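You operate a simulated robot arm through the tools that you are given. There is no shell and no other tool.

You run a simulated robot arm. Do the job below in one go: nothing can be reset, and whatever is moved stays where it is left.

JOB
Try the three feelers on the small mould and set the clamp knob to the thickest that goes in.
Fine: draw each feeler back before turning the knob; then check that the green feeler stops, and draw it back.

It is judged by the outcome, as a careful person would: the job done as asked, and still so three seconds after it is handed in. It fails if anything else is knocked over, pushed out of place, dropped, spilled or broken.

ROBOT AND FRAMES
A 5-joint arm with a two-finger parallel gripper, fixed in place. Base frame: the origin is on the floor under the middle of its stand, x ahead of it, y to its left, z up. Lengths are in m, angles in degrees, forces in N, time in s.
It reaches about 1.134 m from its shoulder. Its first joint turns from -149.0 to 149.0 degrees. Payload 1.57 kg.
Tool frame: the origin (TCP) lies between the finger pads and is the grasp point; the fingertips stand 0.03 m ahead of it; z points along the fingers, y is the line along which they close. Largest opening 0.11 m; finger width 0.024, thickness 0.012; the body of the gripper, 0.048 by 0.112 m, starts 0.078 m behind the TCP.
Orientation is told as [roll, pitch, yaw] about the base's x, y, z axes, in that order, counted from this pose: with the fingers straight down and closing along the base's y, the tool's x points along the base's -x, its y along +y and its z along -z.

CONTROLS
- The arm moves only by the tool arm_command. Its arguments are lists of equal length, an entry for each row: "delta_pos": the shift along the tool's x, y, z in units of 300 mm (1.0 is 300 mm), a list of three; "rotation": the turn, a rotation vector about the tool's x, y, z in units of 120 degrees (1.0 is 120 degrees), a list of three; "gripper": the closure, from 0 (fully open) to 1 (shut). In form: {"delta_pos": [[dx, dy, dz], ...], "rotation": [[wx, wy, wz], ...], "gripper": [gripper, ...]}. A call has 1 to 20 rows; each row is the pose to reach, as a shift and turn from the pose commanded when the call began, along the tool's axes at that moment. A call with a number of a shift or a turn outside -1 to 1 is refused whole. Rows are played at 5 a second. More than 0.05 m and 8.6 degrees between two rows, or a gripper value outside its range, and nothing of the call is played. A pose out of reach is approached as far as the arm can. The call stops where the force on the tool passes 70 N (or 10 N more than at its start, if that is more) or the arm is blocked; 0.2 s more then pass. Each finger travels about 0.153 m/s and halts on what it meets, pressing with about 39 N; the grip force reading is that of the motor and also rises with nothing between the fingers. The clock runs only during rows and for 0.2 s after the last one: add rows that repeat a pose to give the fingers time. It gives the time, the measured TCP pose, the force on the tool (base axes), the opening and the grip force at its end, in the units of the frame above (readings bear some noise), with the torque about the TCP (base axes, N m) and any sound that the robot's microphone picked up, and new pictures: "views" is both (left out), scene, wrist or none.
- Cameras (640 x 400 px; columns grow to the right, rows downward): "scene" is fixed at [0.4, -0.65, 1.6078]; the picture's right is [-0.34, 0.94, 0.00], its down [0.83, 0.30, -0.47] and it looks along [-0.44, -0.16, -0.88] (base axes); focal length 318 px, centre (320, 200). "wrist" rides on the gripper at [0.07, 0.016, -0.141] in the tool frame; the picture's right is [-0.23, 0.97, 0.00], its down [-0.86, -0.20, -0.48] and it looks along [-0.47, -0.11, 0.88] (tool axes); focal length 222 px, centre (320, 200). There is no depth. A picture from a camera that has moved, and an enlarged one, comes with that camera's place and axes in the base frame and with its lens.
- raise_lower(by): slides the trunk up (or, below 0, down) by that many m; the arm rides with it, the base frame stays. It gives what a move gives, with no picture.
- zoom(camera, box): a new picture of the part [left, top, right, bottom] of that camera's present view, enlarged. No time passes.
- finish_job(): hands the job in; it is judged then, once.

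Nothing tells you positions but the pictures and the camera data. Unless the task says otherwise, let go and move clear before handing in.

The tools are called after ">>>" as a command line: name --argument value ..., lists and objects as JSON in quotes. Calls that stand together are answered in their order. arm_command: Moves the arm, as the interface text tells. Its arguments: {"type":"object","properties":{"delta_pos":{"type":"array"},"rotation":{"type":"array"},"gripper":{"type":"array"},"views":{"type":"string","enum":["both","scene","wrist","none"]}},"required":["delta_pos","rotation","gripper"]} The other tools are called the same way: raise_lower (by) moves the trunk up or down; zoom (camera, box) takes an enlarged picture of a part of a camera's view; finish_job () hands the job in.

At the start:

```text
t: 0.0
tool_pos: [0.2315, -0.5614, 1.2028]
tcp_rot: [0.0, 0.0, 0.0]
force: [0.3, 0.9, 0.1]
moment: [0.0, 0.03, -0.03]
grip_width: 0.11
gripper_force: 0.0
trunk travel left (down, up): [-0.936, 0.034]
```

scene: 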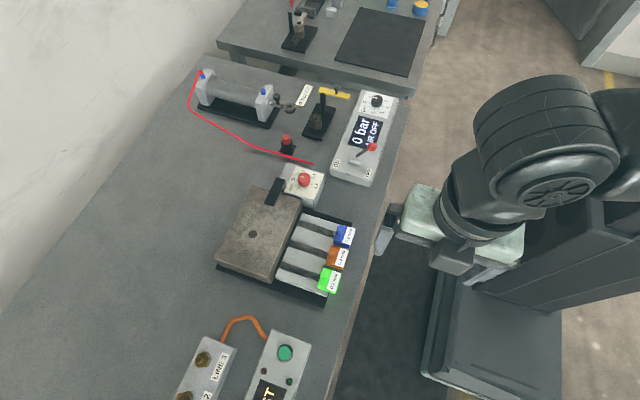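
wrist: 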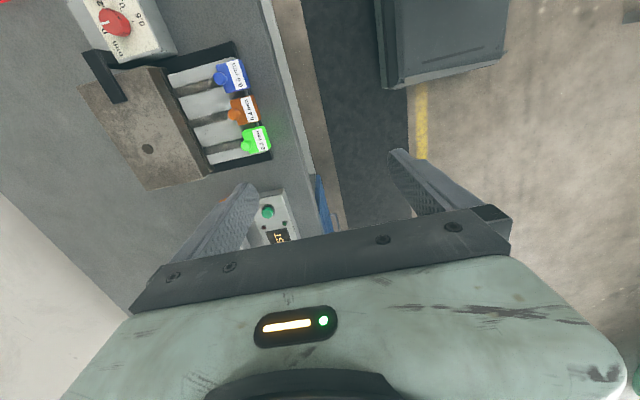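

I see a bench with a small mould (brown block), three feelers with blue, orange and green handles, and a white box with a red knob next to it. First I'll enlarge the pictures to read the labels and dial.

>>> zoom --camera "scene" --box '[200, 150, 400, 310]'

>>> zoom --camera "wrist" --box '[60, 0, 300, 200]'

>>> zoom --camera "scene" --box '[260, 150, 350, 220]'

>>> zoom --camera "wrist" --box '[60, 0, 180, 80]'

```text
2.50 times, centred on (300, 230) of scene
camera zoom: at [0.4, -0.65, 1.6078], right [-0.34, 0.94, 0.0], down [0.83, 0.3, -0.47], along [-0.44, -0.16, -0.88], focal length 796 px, centre (370, 125)
```

zoom: 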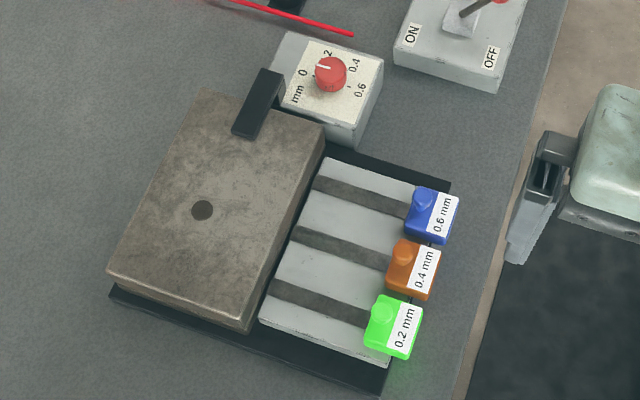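

```text
2.00 times, centred on (180, 100) of wrist
camera zoom: at [0.1612, -0.5436, 1.3445], right [0.23, 0.97, 0.0], down [0.86, -0.2, 0.48], along [0.47, -0.11, -0.88], focal length 444 px, centre (600, 400)
```

zoom: 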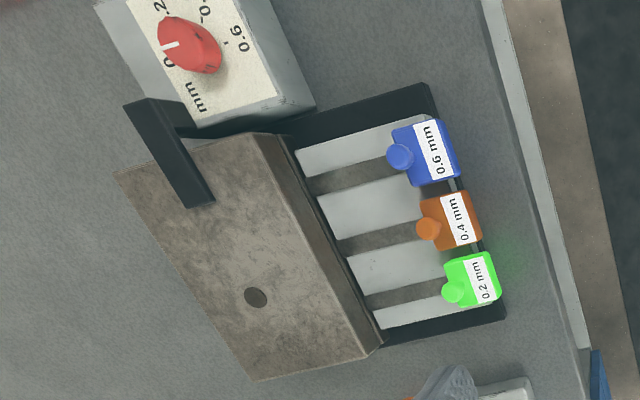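

```text
5.71 times, centred on (305, 185) of scene
camera zoom: at [0.4, -0.65, 1.6078], right [-0.34, 0.94, 0.0], down [0.83, 0.3, -0.47], along [-0.44, -0.16, -0.88], focal length 1818 px, centre (406, 286)
```

zoom: 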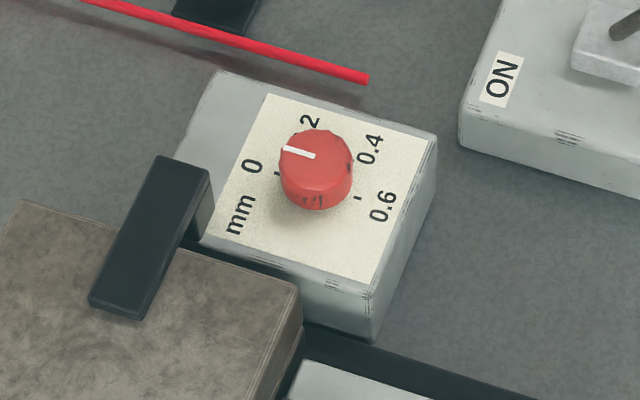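

```text
5.00 times, centred on (120, 40) of wrist
camera zoom: at [0.1612, -0.5436, 1.3445], right [0.23, 0.97, 0.0], down [0.86, -0.2, 0.48], along [0.47, -0.11, -0.88], focal length 1111 px, centre (1320, 1000)
```

zoom: 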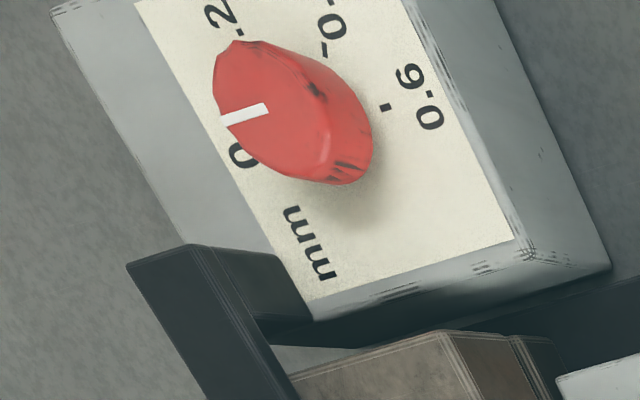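

I see the small mould with a flat slide tray in front of it. By triangulation the three feeler handles are near y≈-0.70 at x≈0.12 (blue 0.6), 0.18 (orange 0.4) and 0.23 (green 0.2), at z≈0.94, and the dial knob is near (0.016, -0.833, 0.92). Next I move above the feelers, staying high, for a closer look.

>>> arm_command --delta_pos '[[0.04, -0.09, 0.046], [0.08, -0.18, 0.092], [0.12, -0.27, 0.138], [0.16, -0.36, 0.184], [0.2, -0.45, 0.23], [0.238, -0.529, 0.276], [0.238, -0.529, 0.276]]' --rotation '[[0, 0, 0], [0, 0, 0], [0, 0, 0], [0, 0, 0], [0, 0, 0], [0, 0, 0], [0, 0, 0]]' --gripper '[0, 0, 0, 0, 0, 0, 0]'

```text
t: 1.6
tool_pos: [0.1591, -0.7187, 1.2022]
tcp_rot: [0.1, 0.0, 0.1]
force: [0.4, -0.1, -0.1]
moment: [0.01, 0.01, -0.01]
grip_width: 0.11
gripper_force: 0.1
out of reach, approached as far as the arm can: row 1, 2, 3, 4, 5, 6, 7
trunk travel left (down, up): [-0.936, 0.034]
camera wrist: at [0.0889, -0.7019, 1.3445], right [0.23, 0.97, 0.0], down [0.86, -0.2, 0.48], along [0.47, -0.11, -0.88], focal length 222 px, centre (320, 200)
```

scene: 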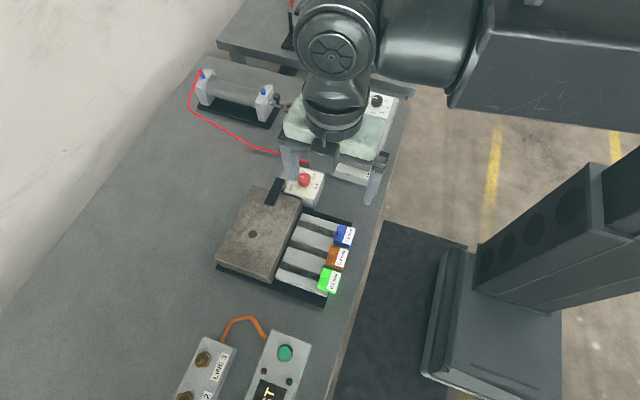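
wrist: 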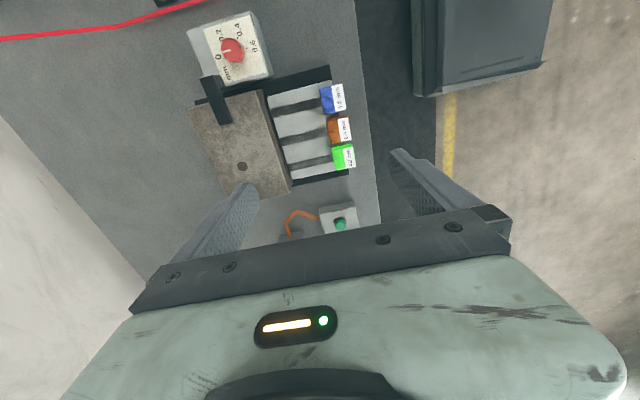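

The handles are in view, but the arm can't change height by itself (z stayed at 1.202), so vertical moves have to come from the trunk. I'll lower it by 0.10, which is still well above everything, for a closer look.

>>> raise_lower --by -0.1

>>> zoom --camera "wrist" --box '[160, 0, 400, 200]'

```text
t: 2.9
tool_pos: [0.1595, -0.7183, 1.1027]
tcp_rot: [0.0, -0.1, 0.0]
force: [-0.7, -1.2, -0.6]
moment: [-0.05, 0.0, 0.04]
grip_width: 0.11
gripper_force: 0.1
trunk travel left (down, up): [-0.836, 0.134]
```

```text
2.00 times, centred on (280, 100) of wrist
camera zoom: at [0.0891, -0.7017, 1.2445], right [0.23, 0.97, 0.0], down [0.86, -0.2, 0.48], along [0.47, -0.11, -0.88], focal length 444 px, centre (400, 400)
```

zoom: 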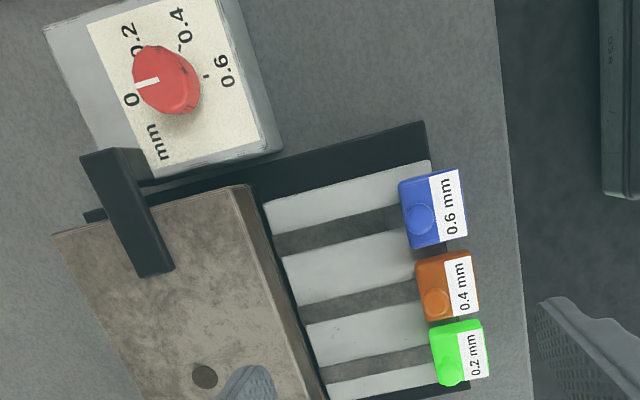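

I now see that each feeler is a handle block with a round peg on top. The pegs are at y≈-0.697 with x≈0.125, 0.179 and 0.232, and the mould's front face is near y≈-0.80. I'll turn the wrist so the camera looks toward the mould's front face and I can see the blades and the gap.

>>> arm_command --delta_pos '[[-0.006, 0.016, 0], [-0.012, 0.032, 0], [-0.017, 0.048, 0], [-0.023, 0.065, 0], [-0.028, 0.081, 0], [-0.034, 0.097, 0], [-0.04, 0.113, 0], [-0.045, 0.129, 0], [-0.051, 0.145, 0], [-0.057, 0.162, 0], [-0.062, 0.178, 0], [-0.068, 0.194, 0], [-0.068, 0.194, 0]]' --rotation '[[0, 0, 0.0625], [0, 0, 0.125], [0, 0, 0.1875], [0, 0, 0.25], [0, 0, 0.3125], [0, 0, 0.375], [0, 0, 0.4375], [0, 0, 0.5], [0, 0, 0.5625], [0, 0, 0.625], [0, 0, 0.6875], [0, 0, 0.75], [0, 0, 0.75]]' --gripper '[0, 0, 0, 0, 0, 0, 0, 0, 0, 0, 0, 0, 0]'

```text
t: 5.7
tool_pos: [0.1788, -0.6597, 1.1024]
tcp_rot: [0.0, 0.0, -90.1]
force: [0.0, 0.3, -1.0]
moment: [0.02, 0.01, 0.03]
grip_width: 0.11
gripper_force: 0.0
trunk travel left (down, up): [-0.836, 0.134]
camera wrist: at [0.1953, -0.5901, 1.2445], right [0.97, -0.23, 0.0], down [-0.2, -0.85, 0.48], along [-0.11, -0.47, -0.88], focal length 222 px, centre (320, 200)
```

scene: 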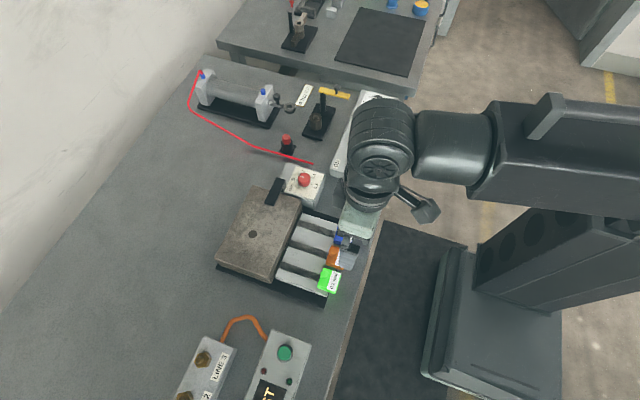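
wrist: 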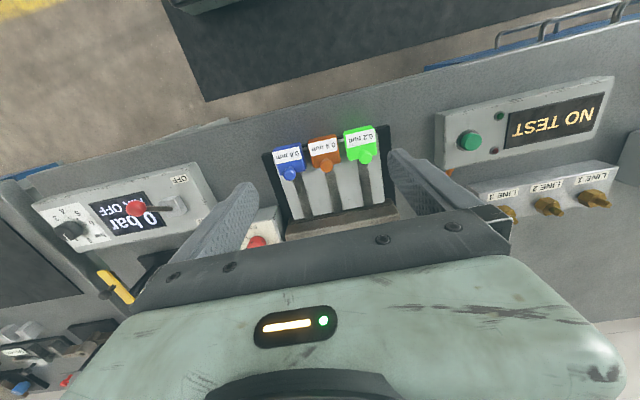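

The turn works, and all three feelers, the slide channels and the mould's front edge are in view. I'll zoom in on the feelers.

>>> zoom --camera "wrist" --box '[240, 110, 420, 240]'

>>> zoom --camera "scene" --box '[270, 190, 370, 310]'

```text
3.08 times, centred on (330, 175) of wrist
camera zoom: at [0.1953, -0.5901, 1.2445], right [0.97, -0.23, 0.0], down [-0.2, -0.85, 0.48], along [-0.11, -0.47, -0.88], focal length 684 px, centre (289, 277)
```

zoom: 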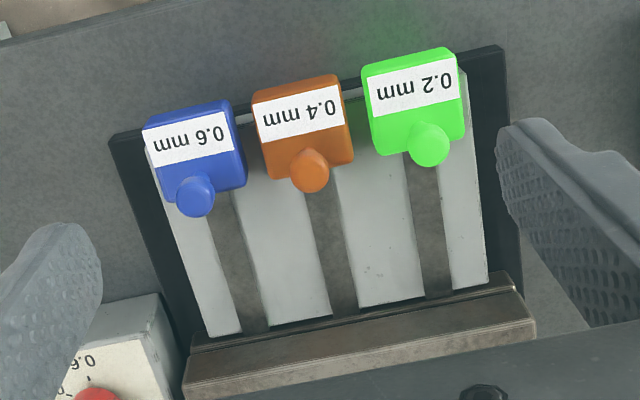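

```text
3.33 times, centred on (320, 250) of scene
camera zoom: at [0.4, -0.65, 1.6078], right [-0.34, 0.94, 0.0], down [0.83, 0.3, -0.47], along [-0.44, -0.16, -0.88], focal length 1061 px, centre (320, 33)
```

zoom: 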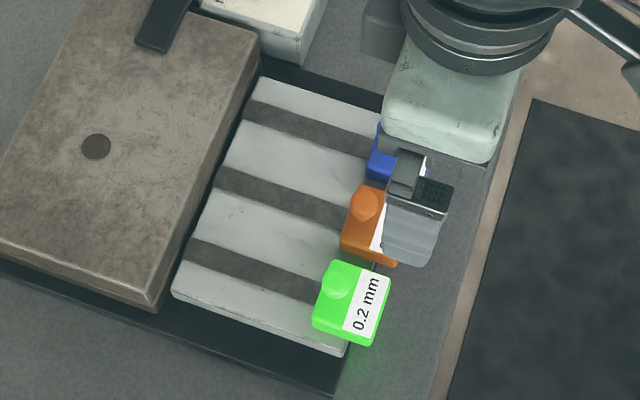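

Each handle block rests on the white guides (top ≈0.916), with a peg about 18 mm wide reaching z≈0.942 and a blade running along its channel to the mould's slit. I'll move over the green peg first, still high, and refine the alignment.

>>> arm_command --delta_pos '[[-0.042, 0.061, 0], [-0.083, 0.122, 0], [-0.124, 0.182, 0], [-0.124, 0.182, 0]]' --rotation '[[0, 0, 0], [0, 0, 0], [0, 0, 0], [0, 0, 0]]' --gripper '[0.3, 0.5, 0.636, 0.636]'

>>> raise_lower --by -0.08

>>> zoom --camera "wrist" --box '[200, 80, 440, 230]'

>>> zoom --camera "scene" --box '[220, 170, 420, 320]'

```text
t: 6.7
tool_pos: [0.2339, -0.6963, 1.1033]
tcp_rot: [0.0, 0.0, -90.0]
force: [-0.3, 0.1, 0.2]
moment: [-0.02, 0.02, -0.01]
grip_width: 0.04
gripper_force: 0.1
trunk travel left (down, up): [-0.836, 0.134]
camera wrist: at [0.2497, -0.6267, 1.2445], right [0.97, -0.23, 0.0], down [-0.2, -0.86, 0.48], along [-0.11, -0.47, -0.88], focal length 222 px, centre (320, 200)
```

scene: 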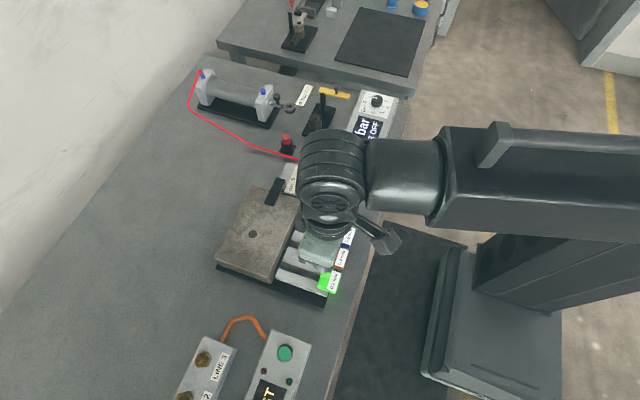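
wrist: 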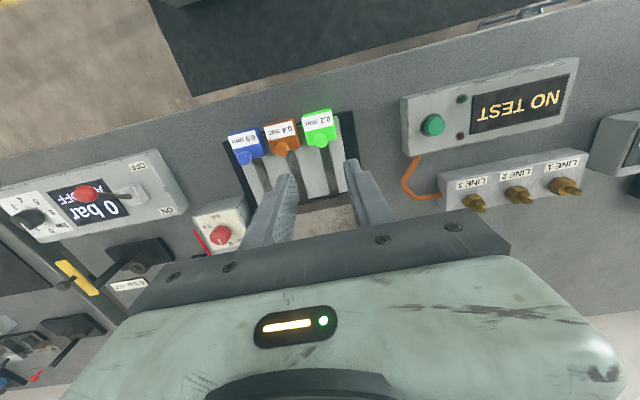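

```text
t: 7.9
tool_pos: [0.2337, -0.6965, 1.024]
tcp_rot: [0.0, 0.1, -90.0]
force: [0.6, 0.5, 0.0]
moment: [-0.01, 0.02, 0.01]
grip_width: 0.04
gripper_force: 0.1
trunk travel left (down, up): [-0.756, 0.214]
```

```text
2.67 times, centred on (320, 155) of wrist
camera zoom: at [0.2494, -0.6266, 1.1645], right [0.97, -0.23, 0.0], down [-0.2, -0.86, 0.48], along [-0.11, -0.47, -0.88], focal length 592 px, centre (320, 320)
```

zoom: 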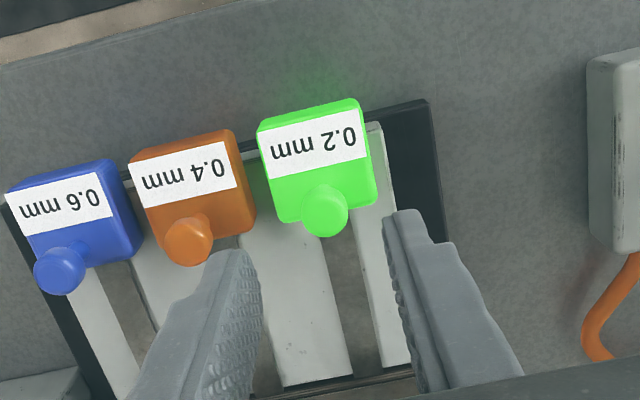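

```text
2.67 times, centred on (320, 245) of scene
camera zoom: at [0.4, -0.65, 1.6078], right [-0.34, 0.94, 0.0], down [0.83, 0.3, -0.47], along [-0.44, -0.16, -0.88], focal length 849 px, centre (320, 80)
```

zoom: 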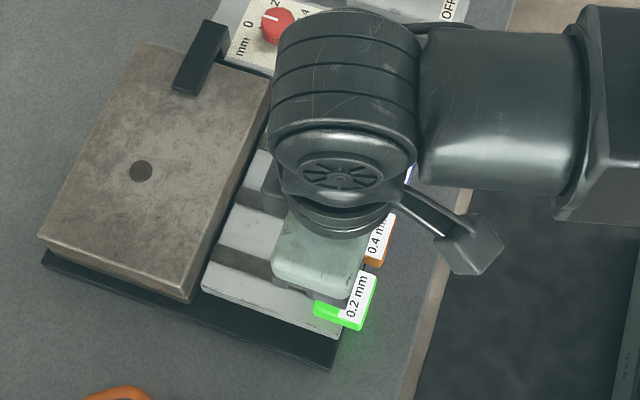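

The green peg centre is at about (0.234, -0.699), just 2 mm from the tool in y. I'll nudge over by that amount and lower toward it in two steps.

>>> arm_command --delta_pos '[[-0.008, 0.002, 0], [-0.008, 0.002, 0]]' --rotation '[[0, 0, 0], [0, 0, 0]]' --gripper '[0.636, 0.636]' --views "none"

>>> raise_lower --by -0.045

>>> zoom --camera "wrist" --box '[200, 100, 440, 250]'

```text
t: 8.5
tool_pos: [0.2347, -0.6997, 1.0226]
tcp_rot: [0.0, 0.0, -89.9]
force: [-0.7, -0.7, -0.1]
moment: [0.01, -0.02, 0.0]
grip_width: 0.0402
gripper_force: 0.0
trunk travel left (down, up): [-0.756, 0.214]
```

```text
t: 9.4
tool_pos: [0.2346, -0.6989, 0.9795]
tcp_rot: [0.0, 0.1, -89.9]
force: [-0.2, 0.0, 0.1]
moment: [0.01, 0.0, 0.03]
grip_width: 0.0401
gripper_force: 0.1
trunk travel left (down, up): [-0.711, 0.259]
```

```text
2.67 times, centred on (320, 175) of wrist
camera zoom: at [0.2503, -0.6291, 1.1195], right [0.97, -0.23, 0.0], down [-0.2, -0.86, 0.48], along [-0.11, -0.47, -0.88], focal length 592 px, centre (320, 267)
```

zoom: 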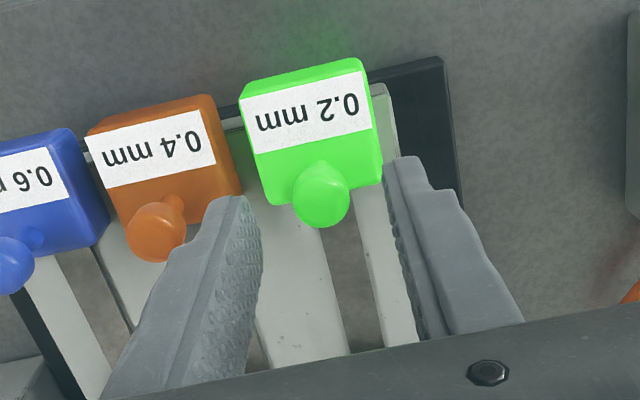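

The peg is a mushroom-like knob on the handle and sits centred between the fingers. I'll lower 26 mm more so the pads straddle it while the tips stay clear of the handle block.

>>> raise_lower --by -0.026

>>> zoom --camera "wrist" --box '[220, 120, 420, 245]'

```text
t: 10.1
tool_pos: [0.2346, -0.6991, 0.9521]
tcp_rot: [0.0, 0.0, -90.0]
force: [0.0, -0.8, 0.7]
moment: [0.02, -0.01, 0.01]
grip_width: 0.0398
gripper_force: 0.1
trunk travel left (down, up): [-0.685, 0.285]
```

```text
3.20 times, centred on (320, 182) of wrist
camera zoom: at [0.2504, -0.6294, 1.0932], right [0.97, -0.23, 0.0], down [-0.2, -0.86, 0.48], along [-0.11, -0.47, -0.88], focal length 711 px, centre (320, 256)
```

zoom: 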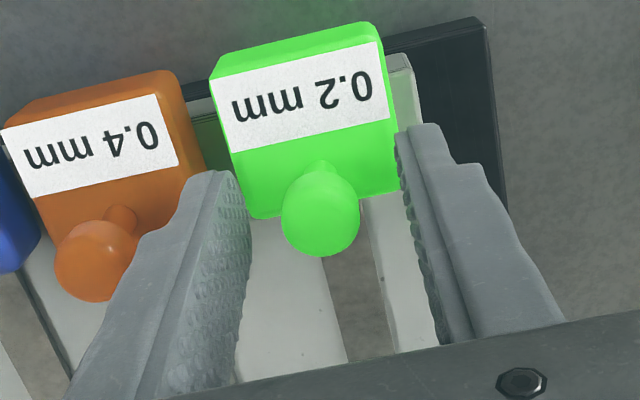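

The knob is centred between the pads with no contact force so far. I'll close the gripper on it.

>>> arm_command --delta_pos '[[0, 0, 0], [0, 0, 0], [0, 0, 0], [0, 0, 0]]' --rotation '[[0, 0, 0], [0, 0, 0], [0, 0, 0], [0, 0, 0]]' --gripper '[0.75, 0.85, 0.95, 1.0]' --views "wrist"

```text
t: 11.1
tool_pos: [0.2342, -0.6995, 0.9514]
tcp_rot: [0.0, 0.0, -90.0]
force: [3.9, -1.1, 0.9]
moment: [-0.04, -0.06, 0.02]
grip_width: 0.0175
gripper_force: 32.0
trunk travel left (down, up): [-0.685, 0.285]
camera wrist: at [0.2508, -0.6291, 1.0934], right [0.97, -0.23, 0.0], down [-0.2, -0.86, 0.48], along [-0.11, -0.47, -0.88], focal length 222 px, centre (320, 200)
```

wrist: 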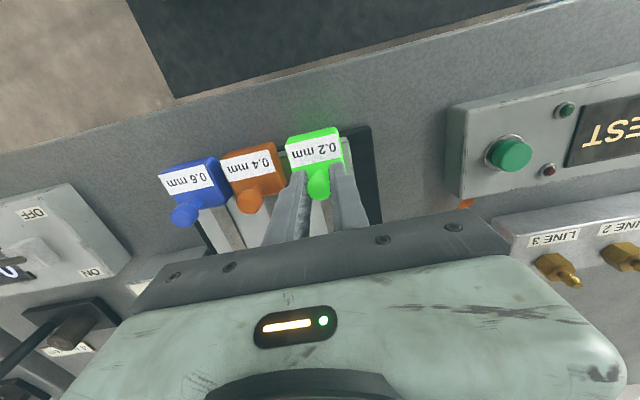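

The green knob is gripped (opening 17.5 mm). I'll push it gently toward the mould, 10 mm in small steps, and watch the force.

>>> arm_command --delta_pos '[[-0.0067, 0.001, 0], [-0.0133, 0.001, 0], [-0.02, 0.001, 0], [-0.0267, 0.001, 0], [-0.0333, 0.001, 0]]' --rotation '[[0, 0, 0], [0, 0, 0], [0, 0, 0], [0, 0, 0], [0, 0, 0]]' --gripper '[1, 1, 1, 1, 1]'

```text
t: 12.3
tool_pos: [0.2349, -0.7085, 0.9509]
tcp_rot: [0.0, 0.0, -89.9]
force: [6.3, 0.7, 1.4]
moment: [0.31, -0.12, 0.0]
grip_width: 0.0175
gripper_force: 33.2
trunk travel left (down, up): [-0.685, 0.285]
camera wrist: at [0.2508, -0.6391, 1.0934], right [0.97, -0.23, 0.0], down [-0.2, -0.86, 0.48], along [-0.11, -0.47, -0.88], focal length 222 px, centre (320, 200)
```

scene: 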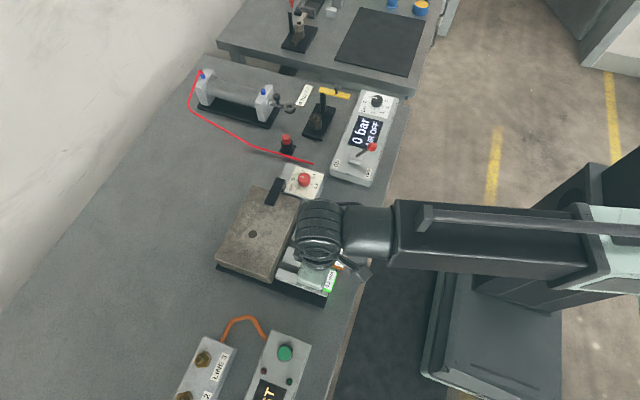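
wrist: 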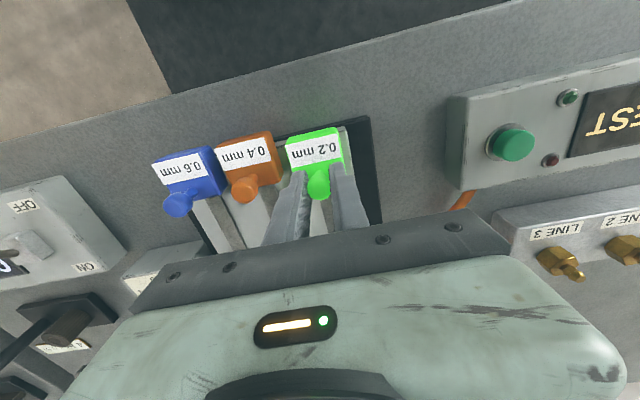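

The feeler slides with almost no push force along the channel; there is only a small sideways force of about 6 N. I'll ease it sideways slightly and push another 10 mm.

>>> arm_command --delta_pos '[[-0.0067, 0.0015, 0], [-0.0133, 0.002, 0], [-0.02, 0.002, 0], [-0.0267, 0.002, 0], [-0.0333, 0.002, 0]]' --rotation '[[0, 0, 0], [0, 0, 0], [0, 0, 0], [0, 0, 0], [0, 0, 0]]' --gripper '[1, 1, 1, 1, 1]' --views "wrist"

```text
t: 13.5
tool_pos: [0.2362, -0.7189, 0.9521]
tcp_rot: [0.0, 0.0, -90.0]
force: [-1.7, 1.5, -2.1]
moment: [0.17, 0.04, -0.02]
grip_width: 0.0176
gripper_force: 32.2
trunk travel left (down, up): [-0.685, 0.285]
camera wrist: at [0.2509, -0.6492, 1.0934], right [0.97, -0.23, 0.0], down [-0.2, -0.86, 0.48], along [-0.11, -0.47, -0.88], focal length 222 px, centre (320, 200)
```

wrist: 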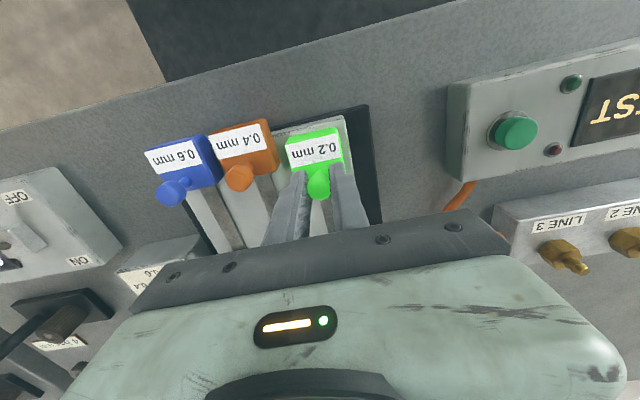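

It moved 20 mm with no notable resistance. I'll continue in 10 mm steps.

>>> arm_command --delta_pos '[[-0.0067, 0, 0], [-0.0133, 0, 0], [-0.02, 0, 0], [-0.0267, 0, 0], [-0.0333, 0, 0]]' --rotation '[[0, 0, 0], [0, 0, 0], [0, 0, 0], [0, 0, 0], [0, 0, 0]]' --gripper '[1, 1, 1, 1, 1]' --views "wrist"

```text
t: 14.7
tool_pos: [0.2339, -0.7299, 0.9508]
tcp_rot: [0.0, 0.1, -90.0]
force: [-2.6, 0.4, -1.5]
moment: [0.04, 0.02, -0.02]
grip_width: 0.0172
gripper_force: 32.8
trunk travel left (down, up): [-0.685, 0.285]
camera wrist: at [0.2509, -0.6592, 1.0934], right [0.97, -0.23, 0.0], down [-0.2, -0.86, 0.48], along [-0.11, -0.47, -0.88], focal length 222 px, centre (320, 200)
```

wrist: 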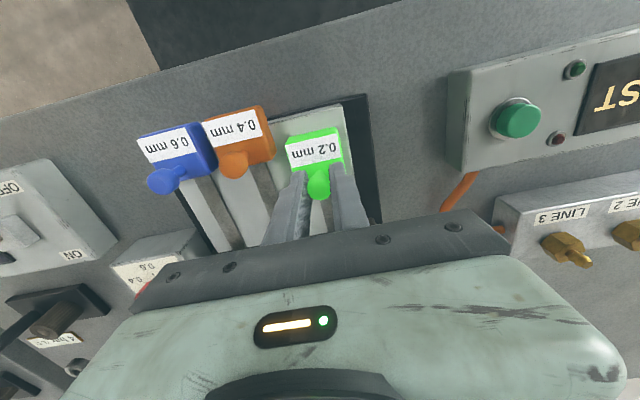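

It's 30 mm in and still free. I'll continue.

>>> arm_command --delta_pos '[[-0.0067, 0, 0], [-0.0133, 0, 0], [-0.02, 0, 0], [-0.0267, 0, 0], [-0.0333, 0, 0]]' --rotation '[[0, 0, 0], [0, 0, 0], [0, 0, 0], [0, 0, 0], [0, 0, 0]]' --gripper '[1, 1, 1, 1, 1]' --views "both"

>>> zoom --camera "wrist" --box '[200, 90, 400, 245]'

>>> zoom --camera "scene" --box '[220, 170, 380, 320]'

```text
t: 15.9
tool_pos: [0.2342, -0.7384, 0.9525]
tcp_rot: [-0.1, 0.1, -89.9]
force: [0.5, 5.5, -4.8]
moment: [-0.31, 0.01, 0.04]
grip_width: 0.0174
gripper_force: 31.7
trunk travel left (down, up): [-0.685, 0.285]
camera wrist: at [0.2509, -0.6693, 1.0935], right [0.97, -0.23, 0.0], down [-0.2, -0.86, 0.48], along [-0.11, -0.47, -0.88], focal length 222 px, centre (320, 200)
```

scene: 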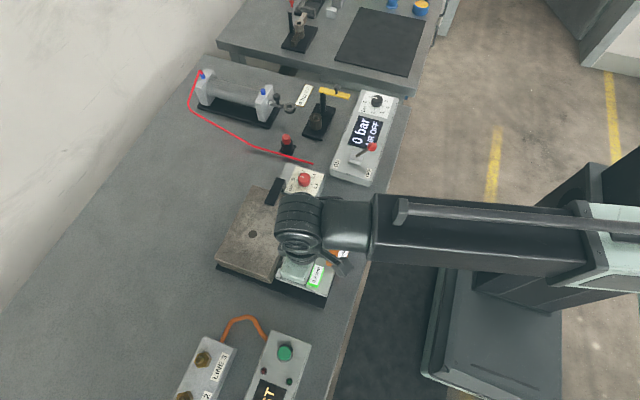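
wrist: 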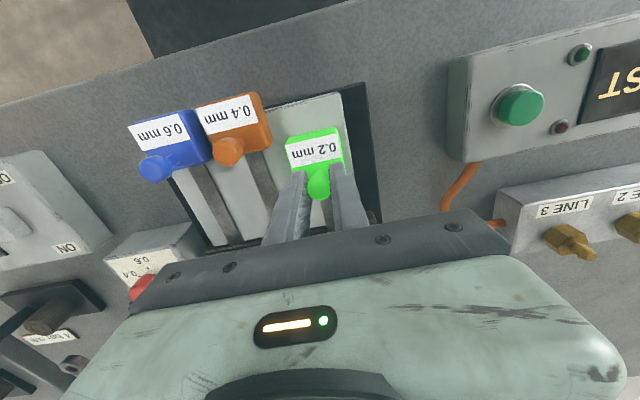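

```text
2.58 times, centred on (300, 168) of wrist
camera zoom: at [0.2509, -0.6693, 1.0935], right [0.97, -0.23, 0.0], down [-0.2, -0.86, 0.48], along [-0.11, -0.47, -0.88], focal length 573 px, centre (372, 284)
```

zoom: 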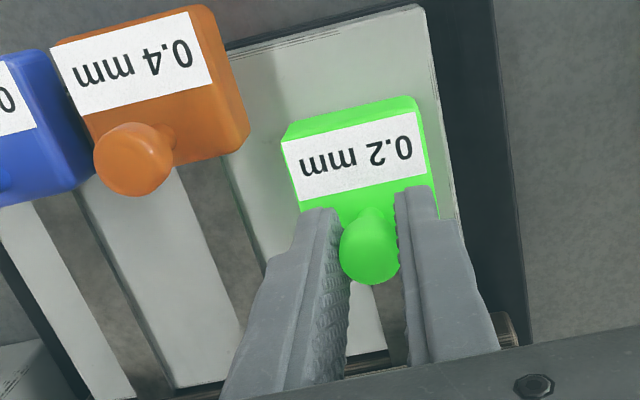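

```text
2.67 times, centred on (300, 245) of scene
camera zoom: at [0.4, -0.65, 1.6078], right [-0.34, 0.94, 0.0], down [0.83, 0.3, -0.47], along [-0.44, -0.16, -0.88], focal length 849 px, centre (373, 80)
```

zoom: 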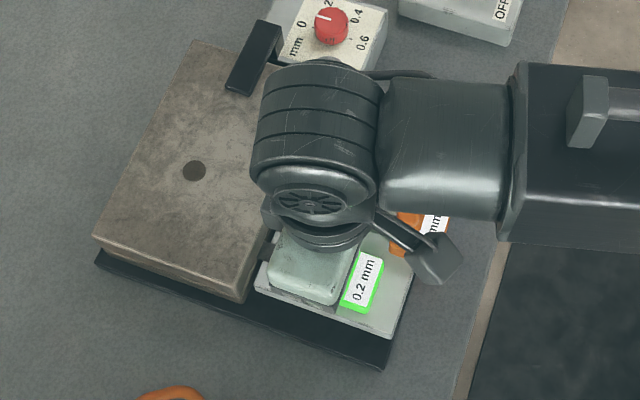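

At about 39 mm of travel a light resistance of 5.5 N appeared. I'll go on in smaller steps to tell whether this is a stop or just friction.

>>> arm_command --delta_pos '[[-0.0033, 0, 0], [-0.0067, 0, 0], [-0.01, 0, 0]]' --rotation '[[0, 0, 0], [0, 0, 0], [0, 0, 0]]' --gripper '[1, 1, 1]' --views "none"

```text
t: 16.7
tool_pos: [0.2359, -0.7411, 0.9536]
tcp_rot: [-0.1, 0.1, -90.0]
force: [-2.5, 22.6, -10.7]
moment: [0.27, 0.02, 0.01]
grip_width: 0.0175
gripper_force: 32.2
trunk travel left (down, up): [-0.685, 0.285]
```

Resistance rose to 22 N. I'll check how far the feeler actually moved in that step.

>>> zoom --camera "wrist" --box '[200, 90, 400, 245]'

>>> zoom --camera "scene" --box '[220, 170, 380, 320]'

```text
2.58 times, centred on (300, 168) of wrist
camera zoom: at [0.251, -0.671, 1.0944], right [0.97, -0.23, 0.0], down [-0.2, -0.86, 0.48], along [-0.11, -0.46, -0.88], focal length 573 px, centre (372, 284)
```

zoom: 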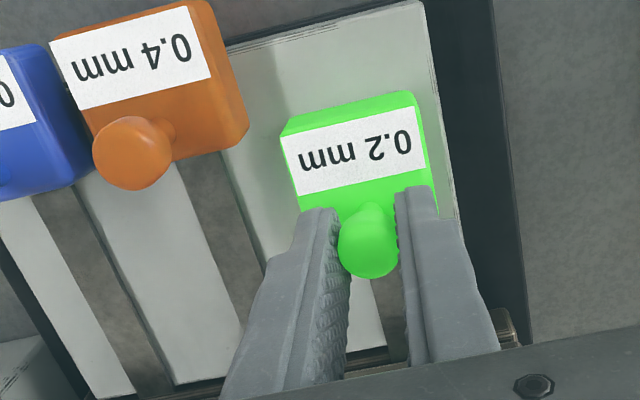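

```text
2.67 times, centred on (300, 245) of scene
camera zoom: at [0.4, -0.65, 1.6078], right [-0.34, 0.94, 0.0], down [0.83, 0.3, -0.47], along [-0.44, -0.16, -0.88], focal length 849 px, centre (373, 80)
```

zoom: 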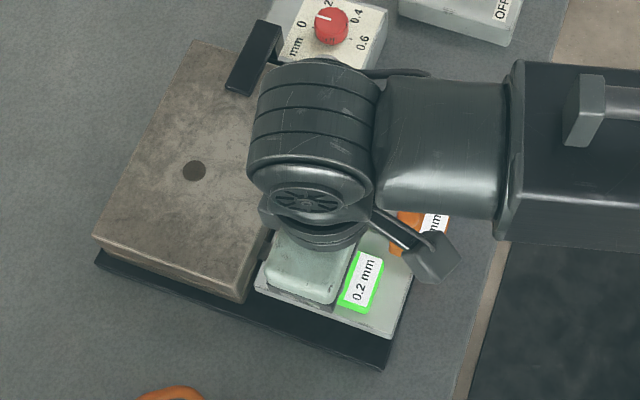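

The feeler stopped: the gripper only gave 1–2 mm against it, so green's travel is about 40 mm from its rest place (peg y≈-0.74). I'll draw it straight back and then compare with the other two.

>>> arm_command --delta_pos '[[0.01, 0, 0], [0.023, 0, 0], [0.036, 0, 0], [0.049, 0, 0], [0.062, 0, 0], [0.075, 0, 0], [0.088, 0, 0], [0.101, 0, 0], [0.114, 0, 0], [0.127, 0, 0], [0.137, 0, 0], [0.137, 0, 0]]' --rotation '[[0, 0, 0], [0, 0, 0], [0, 0, 0], [0, 0, 0], [0, 0, 0], [0, 0, 0], [0, 0, 0], [0, 0, 0], [0, 0, 0], [0, 0, 0], [0, 0, 0], [0, 0, 0]]' --gripper '[1, 1, 1, 1, 1, 1, 1, 1, 1, 1, 1, 1]' --views "both"

>>> zoom --camera "wrist" --box '[200, 90, 400, 245]'

```text
t: 19.3
tool_pos: [0.2339, -0.7016, 0.9517]
tcp_rot: [0.0, -0.1, -90.0]
force: [-0.1, -2.6, 14.7]
moment: [0.16, 0.01, -0.02]
grip_width: 0.0173
gripper_force: 32.3
trunk travel left (down, up): [-0.685, 0.285]
camera wrist: at [0.2509, -0.6306, 1.0941], right [0.97, -0.23, 0.0], down [-0.2, -0.85, 0.48], along [-0.11, -0.47, -0.88], focal length 222 px, centre (320, 200)
```

scene: 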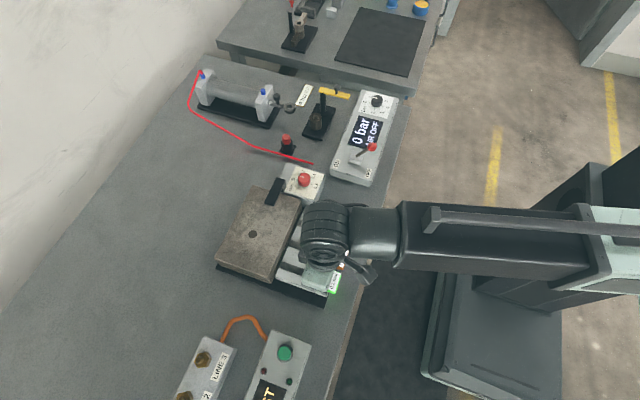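
wrist: 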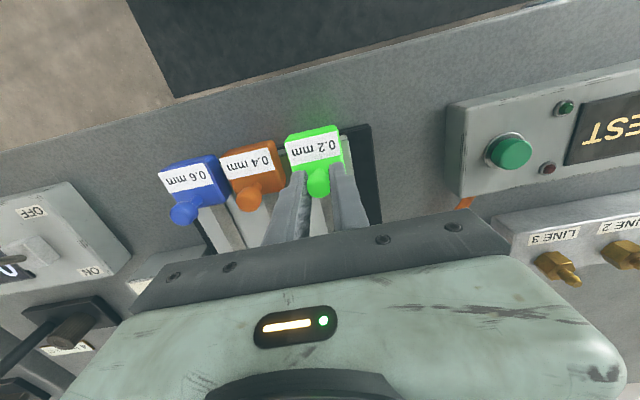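

```text
2.58 times, centred on (300, 168) of wrist
camera zoom: at [0.2509, -0.6306, 1.0941], right [0.97, -0.23, 0.0], down [-0.2, -0.85, 0.48], along [-0.11, -0.47, -0.88], focal length 573 px, centre (372, 284)
```

zoom: 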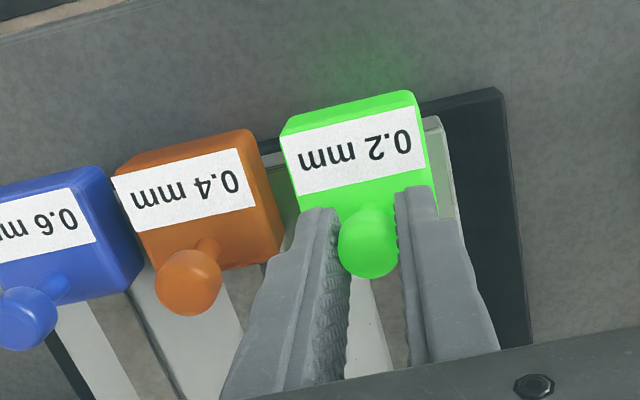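

Green is drawn back, level with its original place. I'll open the fingers, rise clear of the knob and move over to the orange feeler.

>>> arm_command --delta_pos '[[0, 0, 0], [0, 0, 0], [0, 0, 0]]' --rotation '[[0, 0, 0], [0, 0, 0], [0, 0, 0]]' --gripper '[0.8, 0.636, 0.636]' --views "none"

>>> raise_lower --by 0.045

>>> zoom --camera "wrist" --box '[160, 80, 440, 240]'

>>> zoom --camera "scene" --box '[220, 170, 380, 320]'

```text
t: 20.1
tool_pos: [0.2345, -0.7007, 0.9514]
tcp_rot: [0.0, 0.0, -90.0]
force: [0.0, -1.3, -0.1]
moment: [-0.01, -0.01, 0.0]
grip_width: 0.0402
gripper_force: 0.1
trunk travel left (down, up): [-0.685, 0.285]
```

```text
t: 21.0
tool_pos: [0.2354, -0.7016, 0.9968]
tcp_rot: [0.0, 0.1, -90.0]
force: [-0.6, 0.1, -0.1]
moment: [0.02, 0.0, 0.01]
grip_width: 0.0399
gripper_force: 0.1
trunk travel left (down, up): [-0.73, 0.24]
```

```text
2.29 times, centred on (300, 160) of wrist
camera zoom: at [0.2512, -0.6314, 1.1385], right [0.97, -0.23, 0.0], down [-0.2, -0.86, 0.48], along [-0.11, -0.47, -0.88], focal length 508 px, centre (366, 291)
```

zoom: 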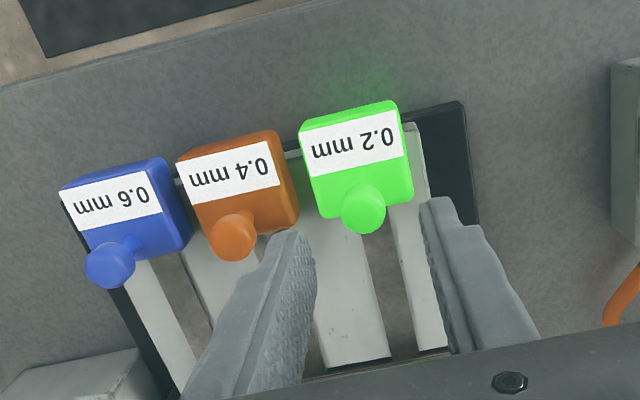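

```text
2.67 times, centred on (300, 245) of scene
camera zoom: at [0.4, -0.65, 1.6078], right [-0.34, 0.94, 0.0], down [0.83, 0.3, -0.47], along [-0.44, -0.16, -0.88], focal length 849 px, centre (373, 80)
```

zoom: 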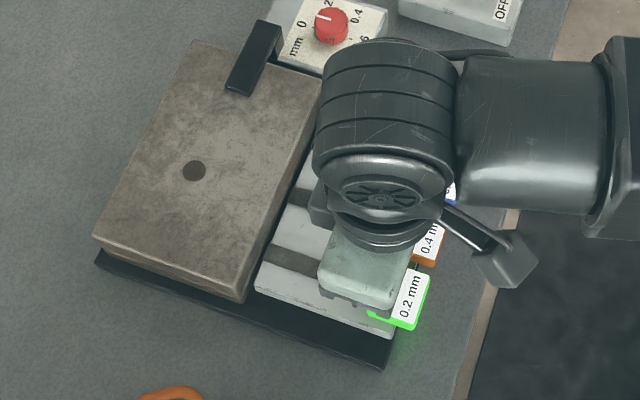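

Green is back at its place (peg y≈-0.699), with all fingers clear at z≈0.997. I'll move over orange's peg at about (0.179, -0.698), then lower.

>>> arm_command --delta_pos '[[0.004, -0.065, 0], [0.008, -0.13, 0], [0.0107, -0.1873, 0], [0.0107, -0.1873, 0]]' --rotation '[[0, 0, 0], [0, 0, 0], [0, 0, 0], [0, 0, 0]]' --gripper '[0.636, 0.636, 0.636, 0.636]' --views "none"

>>> raise_lower --by -0.02

>>> zoom --camera "wrist" --box '[200, 100, 440, 240]'

```text
t: 22.0
tool_pos: [0.1798, -0.6972, 0.9974]
tcp_rot: [-0.1, -0.1, -90.0]
force: [0.9, 0.7, 0.0]
moment: [0.01, 0.01, -0.02]
grip_width: 0.04
gripper_force: 0.1
trunk travel left (down, up): [-0.73, 0.24]
```

```text
t: 22.6
tool_pos: [0.1799, -0.6971, 0.9764]
tcp_rot: [0.0, 0.0, -90.0]
force: [0.6, -0.3, -0.2]
moment: [0.0, 0.01, 0.01]
grip_width: 0.0401
gripper_force: 0.0
trunk travel left (down, up): [-0.71, 0.26]
```

```text
2.67 times, centred on (320, 170) of wrist
camera zoom: at [0.1959, -0.6272, 1.1185], right [0.97, -0.23, 0.0], down [-0.2, -0.86, 0.48], along [-0.11, -0.47, -0.88], focal length 592 px, centre (320, 280)
```

zoom: 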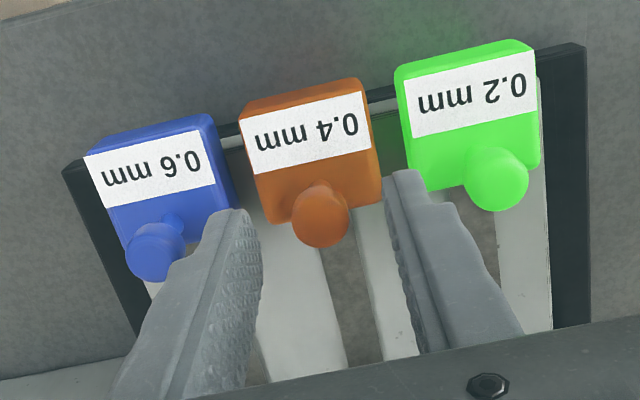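

Orange's peg is centred to within about 1 mm. I'll trim slightly, lower 25 mm and grip it.

>>> arm_command --delta_pos '[[-0.005, -0.002, 0], [-0.005, -0.002, 0]]' --rotation '[[0, 0, 0], [0, 0, 0]]' --gripper '[0.636, 0.636]' --views "none"

>>> raise_lower --by -0.025

>>> arm_command --delta_pos '[[0, 0, 0], [0, 0, 0], [0, 0, 0], [0, 0, 0]]' --rotation '[[0, 0, 0], [0, 0, 0], [0, 0, 0], [0, 0, 0]]' --gripper '[0.75, 0.85, 0.95, 1.0]' --views "wrist"

>>> zoom --camera "wrist" --box '[200, 90, 400, 245]'

```text
t: 23.2
tool_pos: [0.1783, -0.6989, 0.977]
tcp_rot: [0.0, 0.0, -90.1]
force: [0.2, -0.1, -0.3]
moment: [0.0, -0.05, -0.03]
grip_width: 0.0402
gripper_force: 0.1
trunk travel left (down, up): [-0.71, 0.26]
```

```text
t: 24.0
tool_pos: [0.1793, -0.6987, 0.9518]
tcp_rot: [0.1, 0.0, -90.0]
force: [-0.5, 0.1, 1.0]
moment: [0.01, 0.0, 0.0]
grip_width: 0.0399
gripper_force: 0.2
trunk travel left (down, up): [-0.685, 0.285]
```

```text
t: 25.0
tool_pos: [0.1803, -0.6981, 0.9509]
tcp_rot: [0.0, 0.0, -90.0]
force: [5.4, -0.8, 1.5]
moment: [-0.01, -0.08, 0.03]
grip_width: 0.0175
gripper_force: 31.9
trunk travel left (down, up): [-0.685, 0.285]
camera wrist: at [0.1958, -0.6284, 1.0934], right [0.97, -0.23, 0.0], down [-0.2, -0.86, 0.48], along [-0.11, -0.47, -0.88], focal length 222 px, centre (320, 200)
```

wrist: 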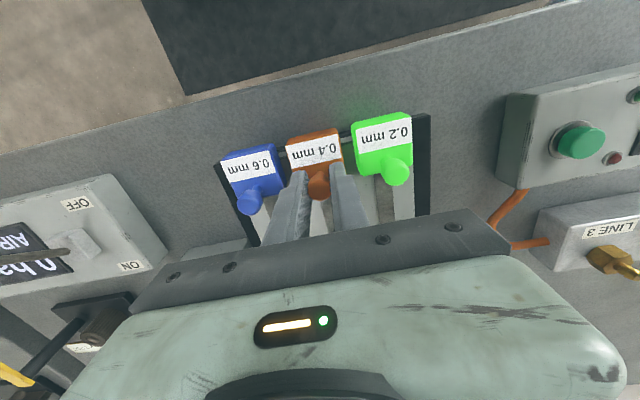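

```text
2.58 times, centred on (300, 168) of wrist
camera zoom: at [0.1958, -0.6284, 1.0934], right [0.97, -0.23, 0.0], down [-0.2, -0.86, 0.48], along [-0.11, -0.47, -0.88], focal length 573 px, centre (372, 284)
```

zoom: 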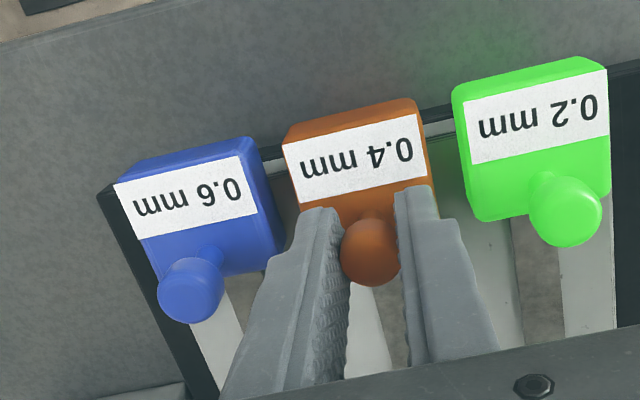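

Orange is gripped. I'll push it in gently in 5 mm calls, trimming sideways a touch as before.

>>> arm_command --delta_pos '[[-0.0056, 0.002, 0], [-0.0111, 0.002, 0], [-0.0167, 0.002, 0]]' --rotation '[[0, 0, 0], [0, 0, 0], [0, 0, 0]]' --gripper '[1, 1, 1]' --views "none"

>>> arm_command --delta_pos '[[-0.0056, 0, 0], [-0.0111, 0, 0], [-0.0167, 0, 0]]' --rotation '[[0, 0, 0], [0, 0, 0], [0, 0, 0]]' --gripper '[1, 1, 1]' --views "none"

```text
t: 25.8
tool_pos: [0.1793, -0.7031, 0.9526]
tcp_rot: [0.0, 0.0, -90.0]
force: [2.9, 0.4, -1.0]
moment: [0.01, 0.0, -0.05]
grip_width: 0.0174
gripper_force: 32.8
trunk travel left (down, up): [-0.685, 0.285]
```

```text
t: 26.6
tool_pos: [0.1796, -0.7085, 0.9522]
tcp_rot: [0.0, 0.0, -90.0]
force: [4.4, 1.6, -0.6]
moment: [0.31, -0.02, 0.01]
grip_width: 0.0177
gripper_force: 32.3
trunk travel left (down, up): [-0.685, 0.285]
```

Orange has gone 10 mm freely. I'll continue.

>>> arm_command --delta_pos '[[-0.0056, 0.001, 0], [-0.0111, 0.001, 0], [-0.0167, 0.001, 0]]' --rotation '[[0, 0, 0], [0, 0, 0], [0, 0, 0]]' --gripper '[1, 1, 1]' --views "none"

```text
t: 27.4
tool_pos: [0.1801, -0.7141, 0.9515]
tcp_rot: [0.0, 0.0, -90.0]
force: [1.7, 0.3, 0.2]
moment: [0.21, 0.0, 0.03]
grip_width: 0.0172
gripper_force: 32.9
trunk travel left (down, up): [-0.685, 0.285]
```

Orange is 15 mm in and still free. I'll go on another 5 mm.

>>> arm_command --delta_pos '[[-0.0056, 0, 0], [-0.0111, 0, 0], [-0.0167, 0, 0]]' --rotation '[[0, 0, 0], [0, 0, 0], [0, 0, 0]]' --gripper '[1, 1, 1]' --views "none"

```text
t: 28.2
tool_pos: [0.1801, -0.7197, 0.9524]
tcp_rot: [0.0, 0.1, -90.0]
force: [-3.6, 0.8, -2.2]
moment: [0.01, 0.11, 0.0]
grip_width: 0.0176
gripper_force: 32.1
trunk travel left (down, up): [-0.685, 0.285]
```

Orange is about 20 mm in with under 1 N of push force. I'll continue.

>>> arm_command --delta_pos '[[-0.0056, 0, 0], [-0.0111, 0, 0], [-0.0167, 0, 0]]' --rotation '[[0, 0, 0], [0, 0, 0], [0, 0, 0]]' --gripper '[1, 1, 1]' --views "none"

```text
t: 29.0
tool_pos: [0.179, -0.7239, 0.9517]
tcp_rot: [0.0, 0.0, -89.9]
force: [-7.2, 0.1, -3.5]
moment: [-0.02, 0.1, 0.02]
grip_width: 0.0176
gripper_force: 32.4
trunk travel left (down, up): [-0.685, 0.285]
```

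Orange is about 25 mm in and still free, with a small sideways force I'll relieve as I continue.

>>> arm_command --delta_pos '[[-0.0056, -0.0015, 0], [-0.0111, -0.0015, 0], [-0.0167, -0.0015, 0]]' --rotation '[[0, 0, 0], [0, 0, 0], [0, 0, 0]]' --gripper '[1, 1, 1]' --views "none"

```text
t: 29.8
tool_pos: [0.18, -0.7283, 0.9519]
tcp_rot: [-0.1, -0.1, -90.2]
force: [0.3, 0.5, -1.9]
moment: [0.3, -0.03, -0.02]
grip_width: 0.0174
gripper_force: 32.1
trunk travel left (down, up): [-0.685, 0.285]
```

Orange is 30 mm in and still free. I'll continue with another 5 mm.

>>> arm_command --delta_pos '[[-0.0056, 0, 0], [-0.0111, 0, 0], [-0.0167, 0, 0]]' --rotation '[[0, 0, 0], [0, 0, 0], [0, 0, 0]]' --gripper '[1, 1, 1]' --views "none"

```text
t: 30.6
tool_pos: [0.1805, -0.7341, 0.952]
tcp_rot: [0.0, 0.0, -90.0]
force: [7.0, 0.7, 0.4]
moment: [0.32, -0.11, -0.02]
grip_width: 0.0175
gripper_force: 32.3
trunk travel left (down, up): [-0.685, 0.285]
```

Orange is 35 mm in and still free. I'll take the last few millimetres in smaller steps.

>>> arm_command --delta_pos '[[-0.0033, 0.001, 0], [-0.0067, 0.001, 0], [-0.01, 0.001, 0]]' --rotation '[[0, 0, 0], [0, 0, 0], [0, 0, 0]]' --gripper '[1, 1, 1]' --views "none"

```text
t: 31.4
tool_pos: [0.1786, -0.7381, 0.9521]
tcp_rot: [0.0, 0.0, -90.0]
force: [3.6, 1.1, -0.1]
moment: [0.16, -0.06, -0.01]
grip_width: 0.0177
gripper_force: 32.9
trunk travel left (down, up): [-0.685, 0.285]
```

>>> arm_command --delta_pos '[[-0.0033, 0, 0], [-0.0067, 0, 0], [-0.0067, 0, 0]]' --rotation '[[0, 0, 0], [0, 0, 0], [0, 0, 0]]' --gripper '[1, 1, 1]' --views "both"

>>> zoom --camera "wrist" --box '[200, 90, 400, 245]'

```text
t: 32.2
tool_pos: [0.18, -0.7389, 0.9513]
tcp_rot: [0.0, 0.0, -90.0]
force: [3.1, 6.6, -6.1]
moment: [-0.57, -0.04, 0.0]
grip_width: 0.0175
gripper_force: 32.7
trunk travel left (down, up): [-0.685, 0.285]
camera wrist: at [0.1959, -0.6686, 1.0935], right [0.97, -0.23, 0.0], down [-0.2, -0.86, 0.48], along [-0.11, -0.47, -0.88], focal length 222 px, centre (320, 200)
```

scene: 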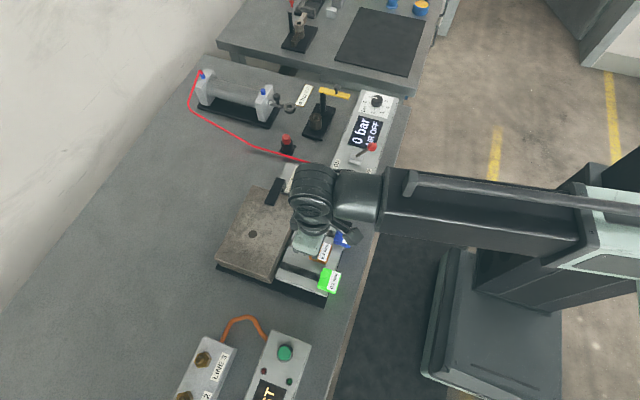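
wrist: 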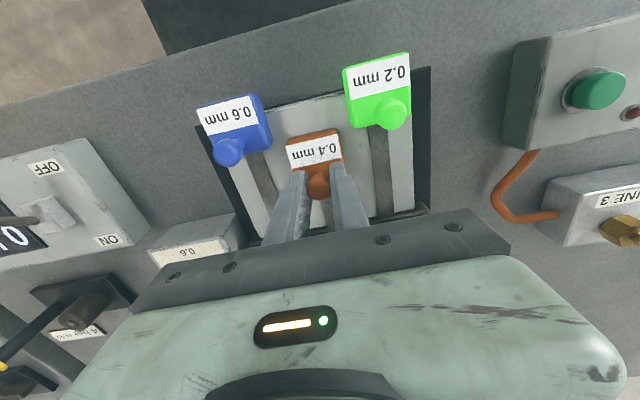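

```text
2.58 times, centred on (300, 168) of wrist
camera zoom: at [0.1959, -0.6686, 1.0935], right [0.97, -0.23, 0.0], down [-0.2, -0.86, 0.48], along [-0.11, -0.47, -0.88], focal length 573 px, centre (372, 284)
```

zoom: 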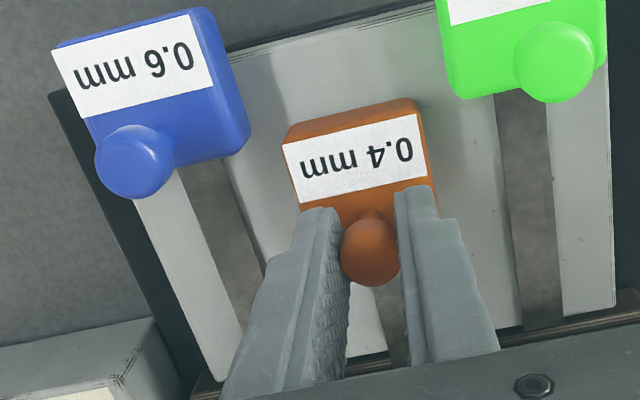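

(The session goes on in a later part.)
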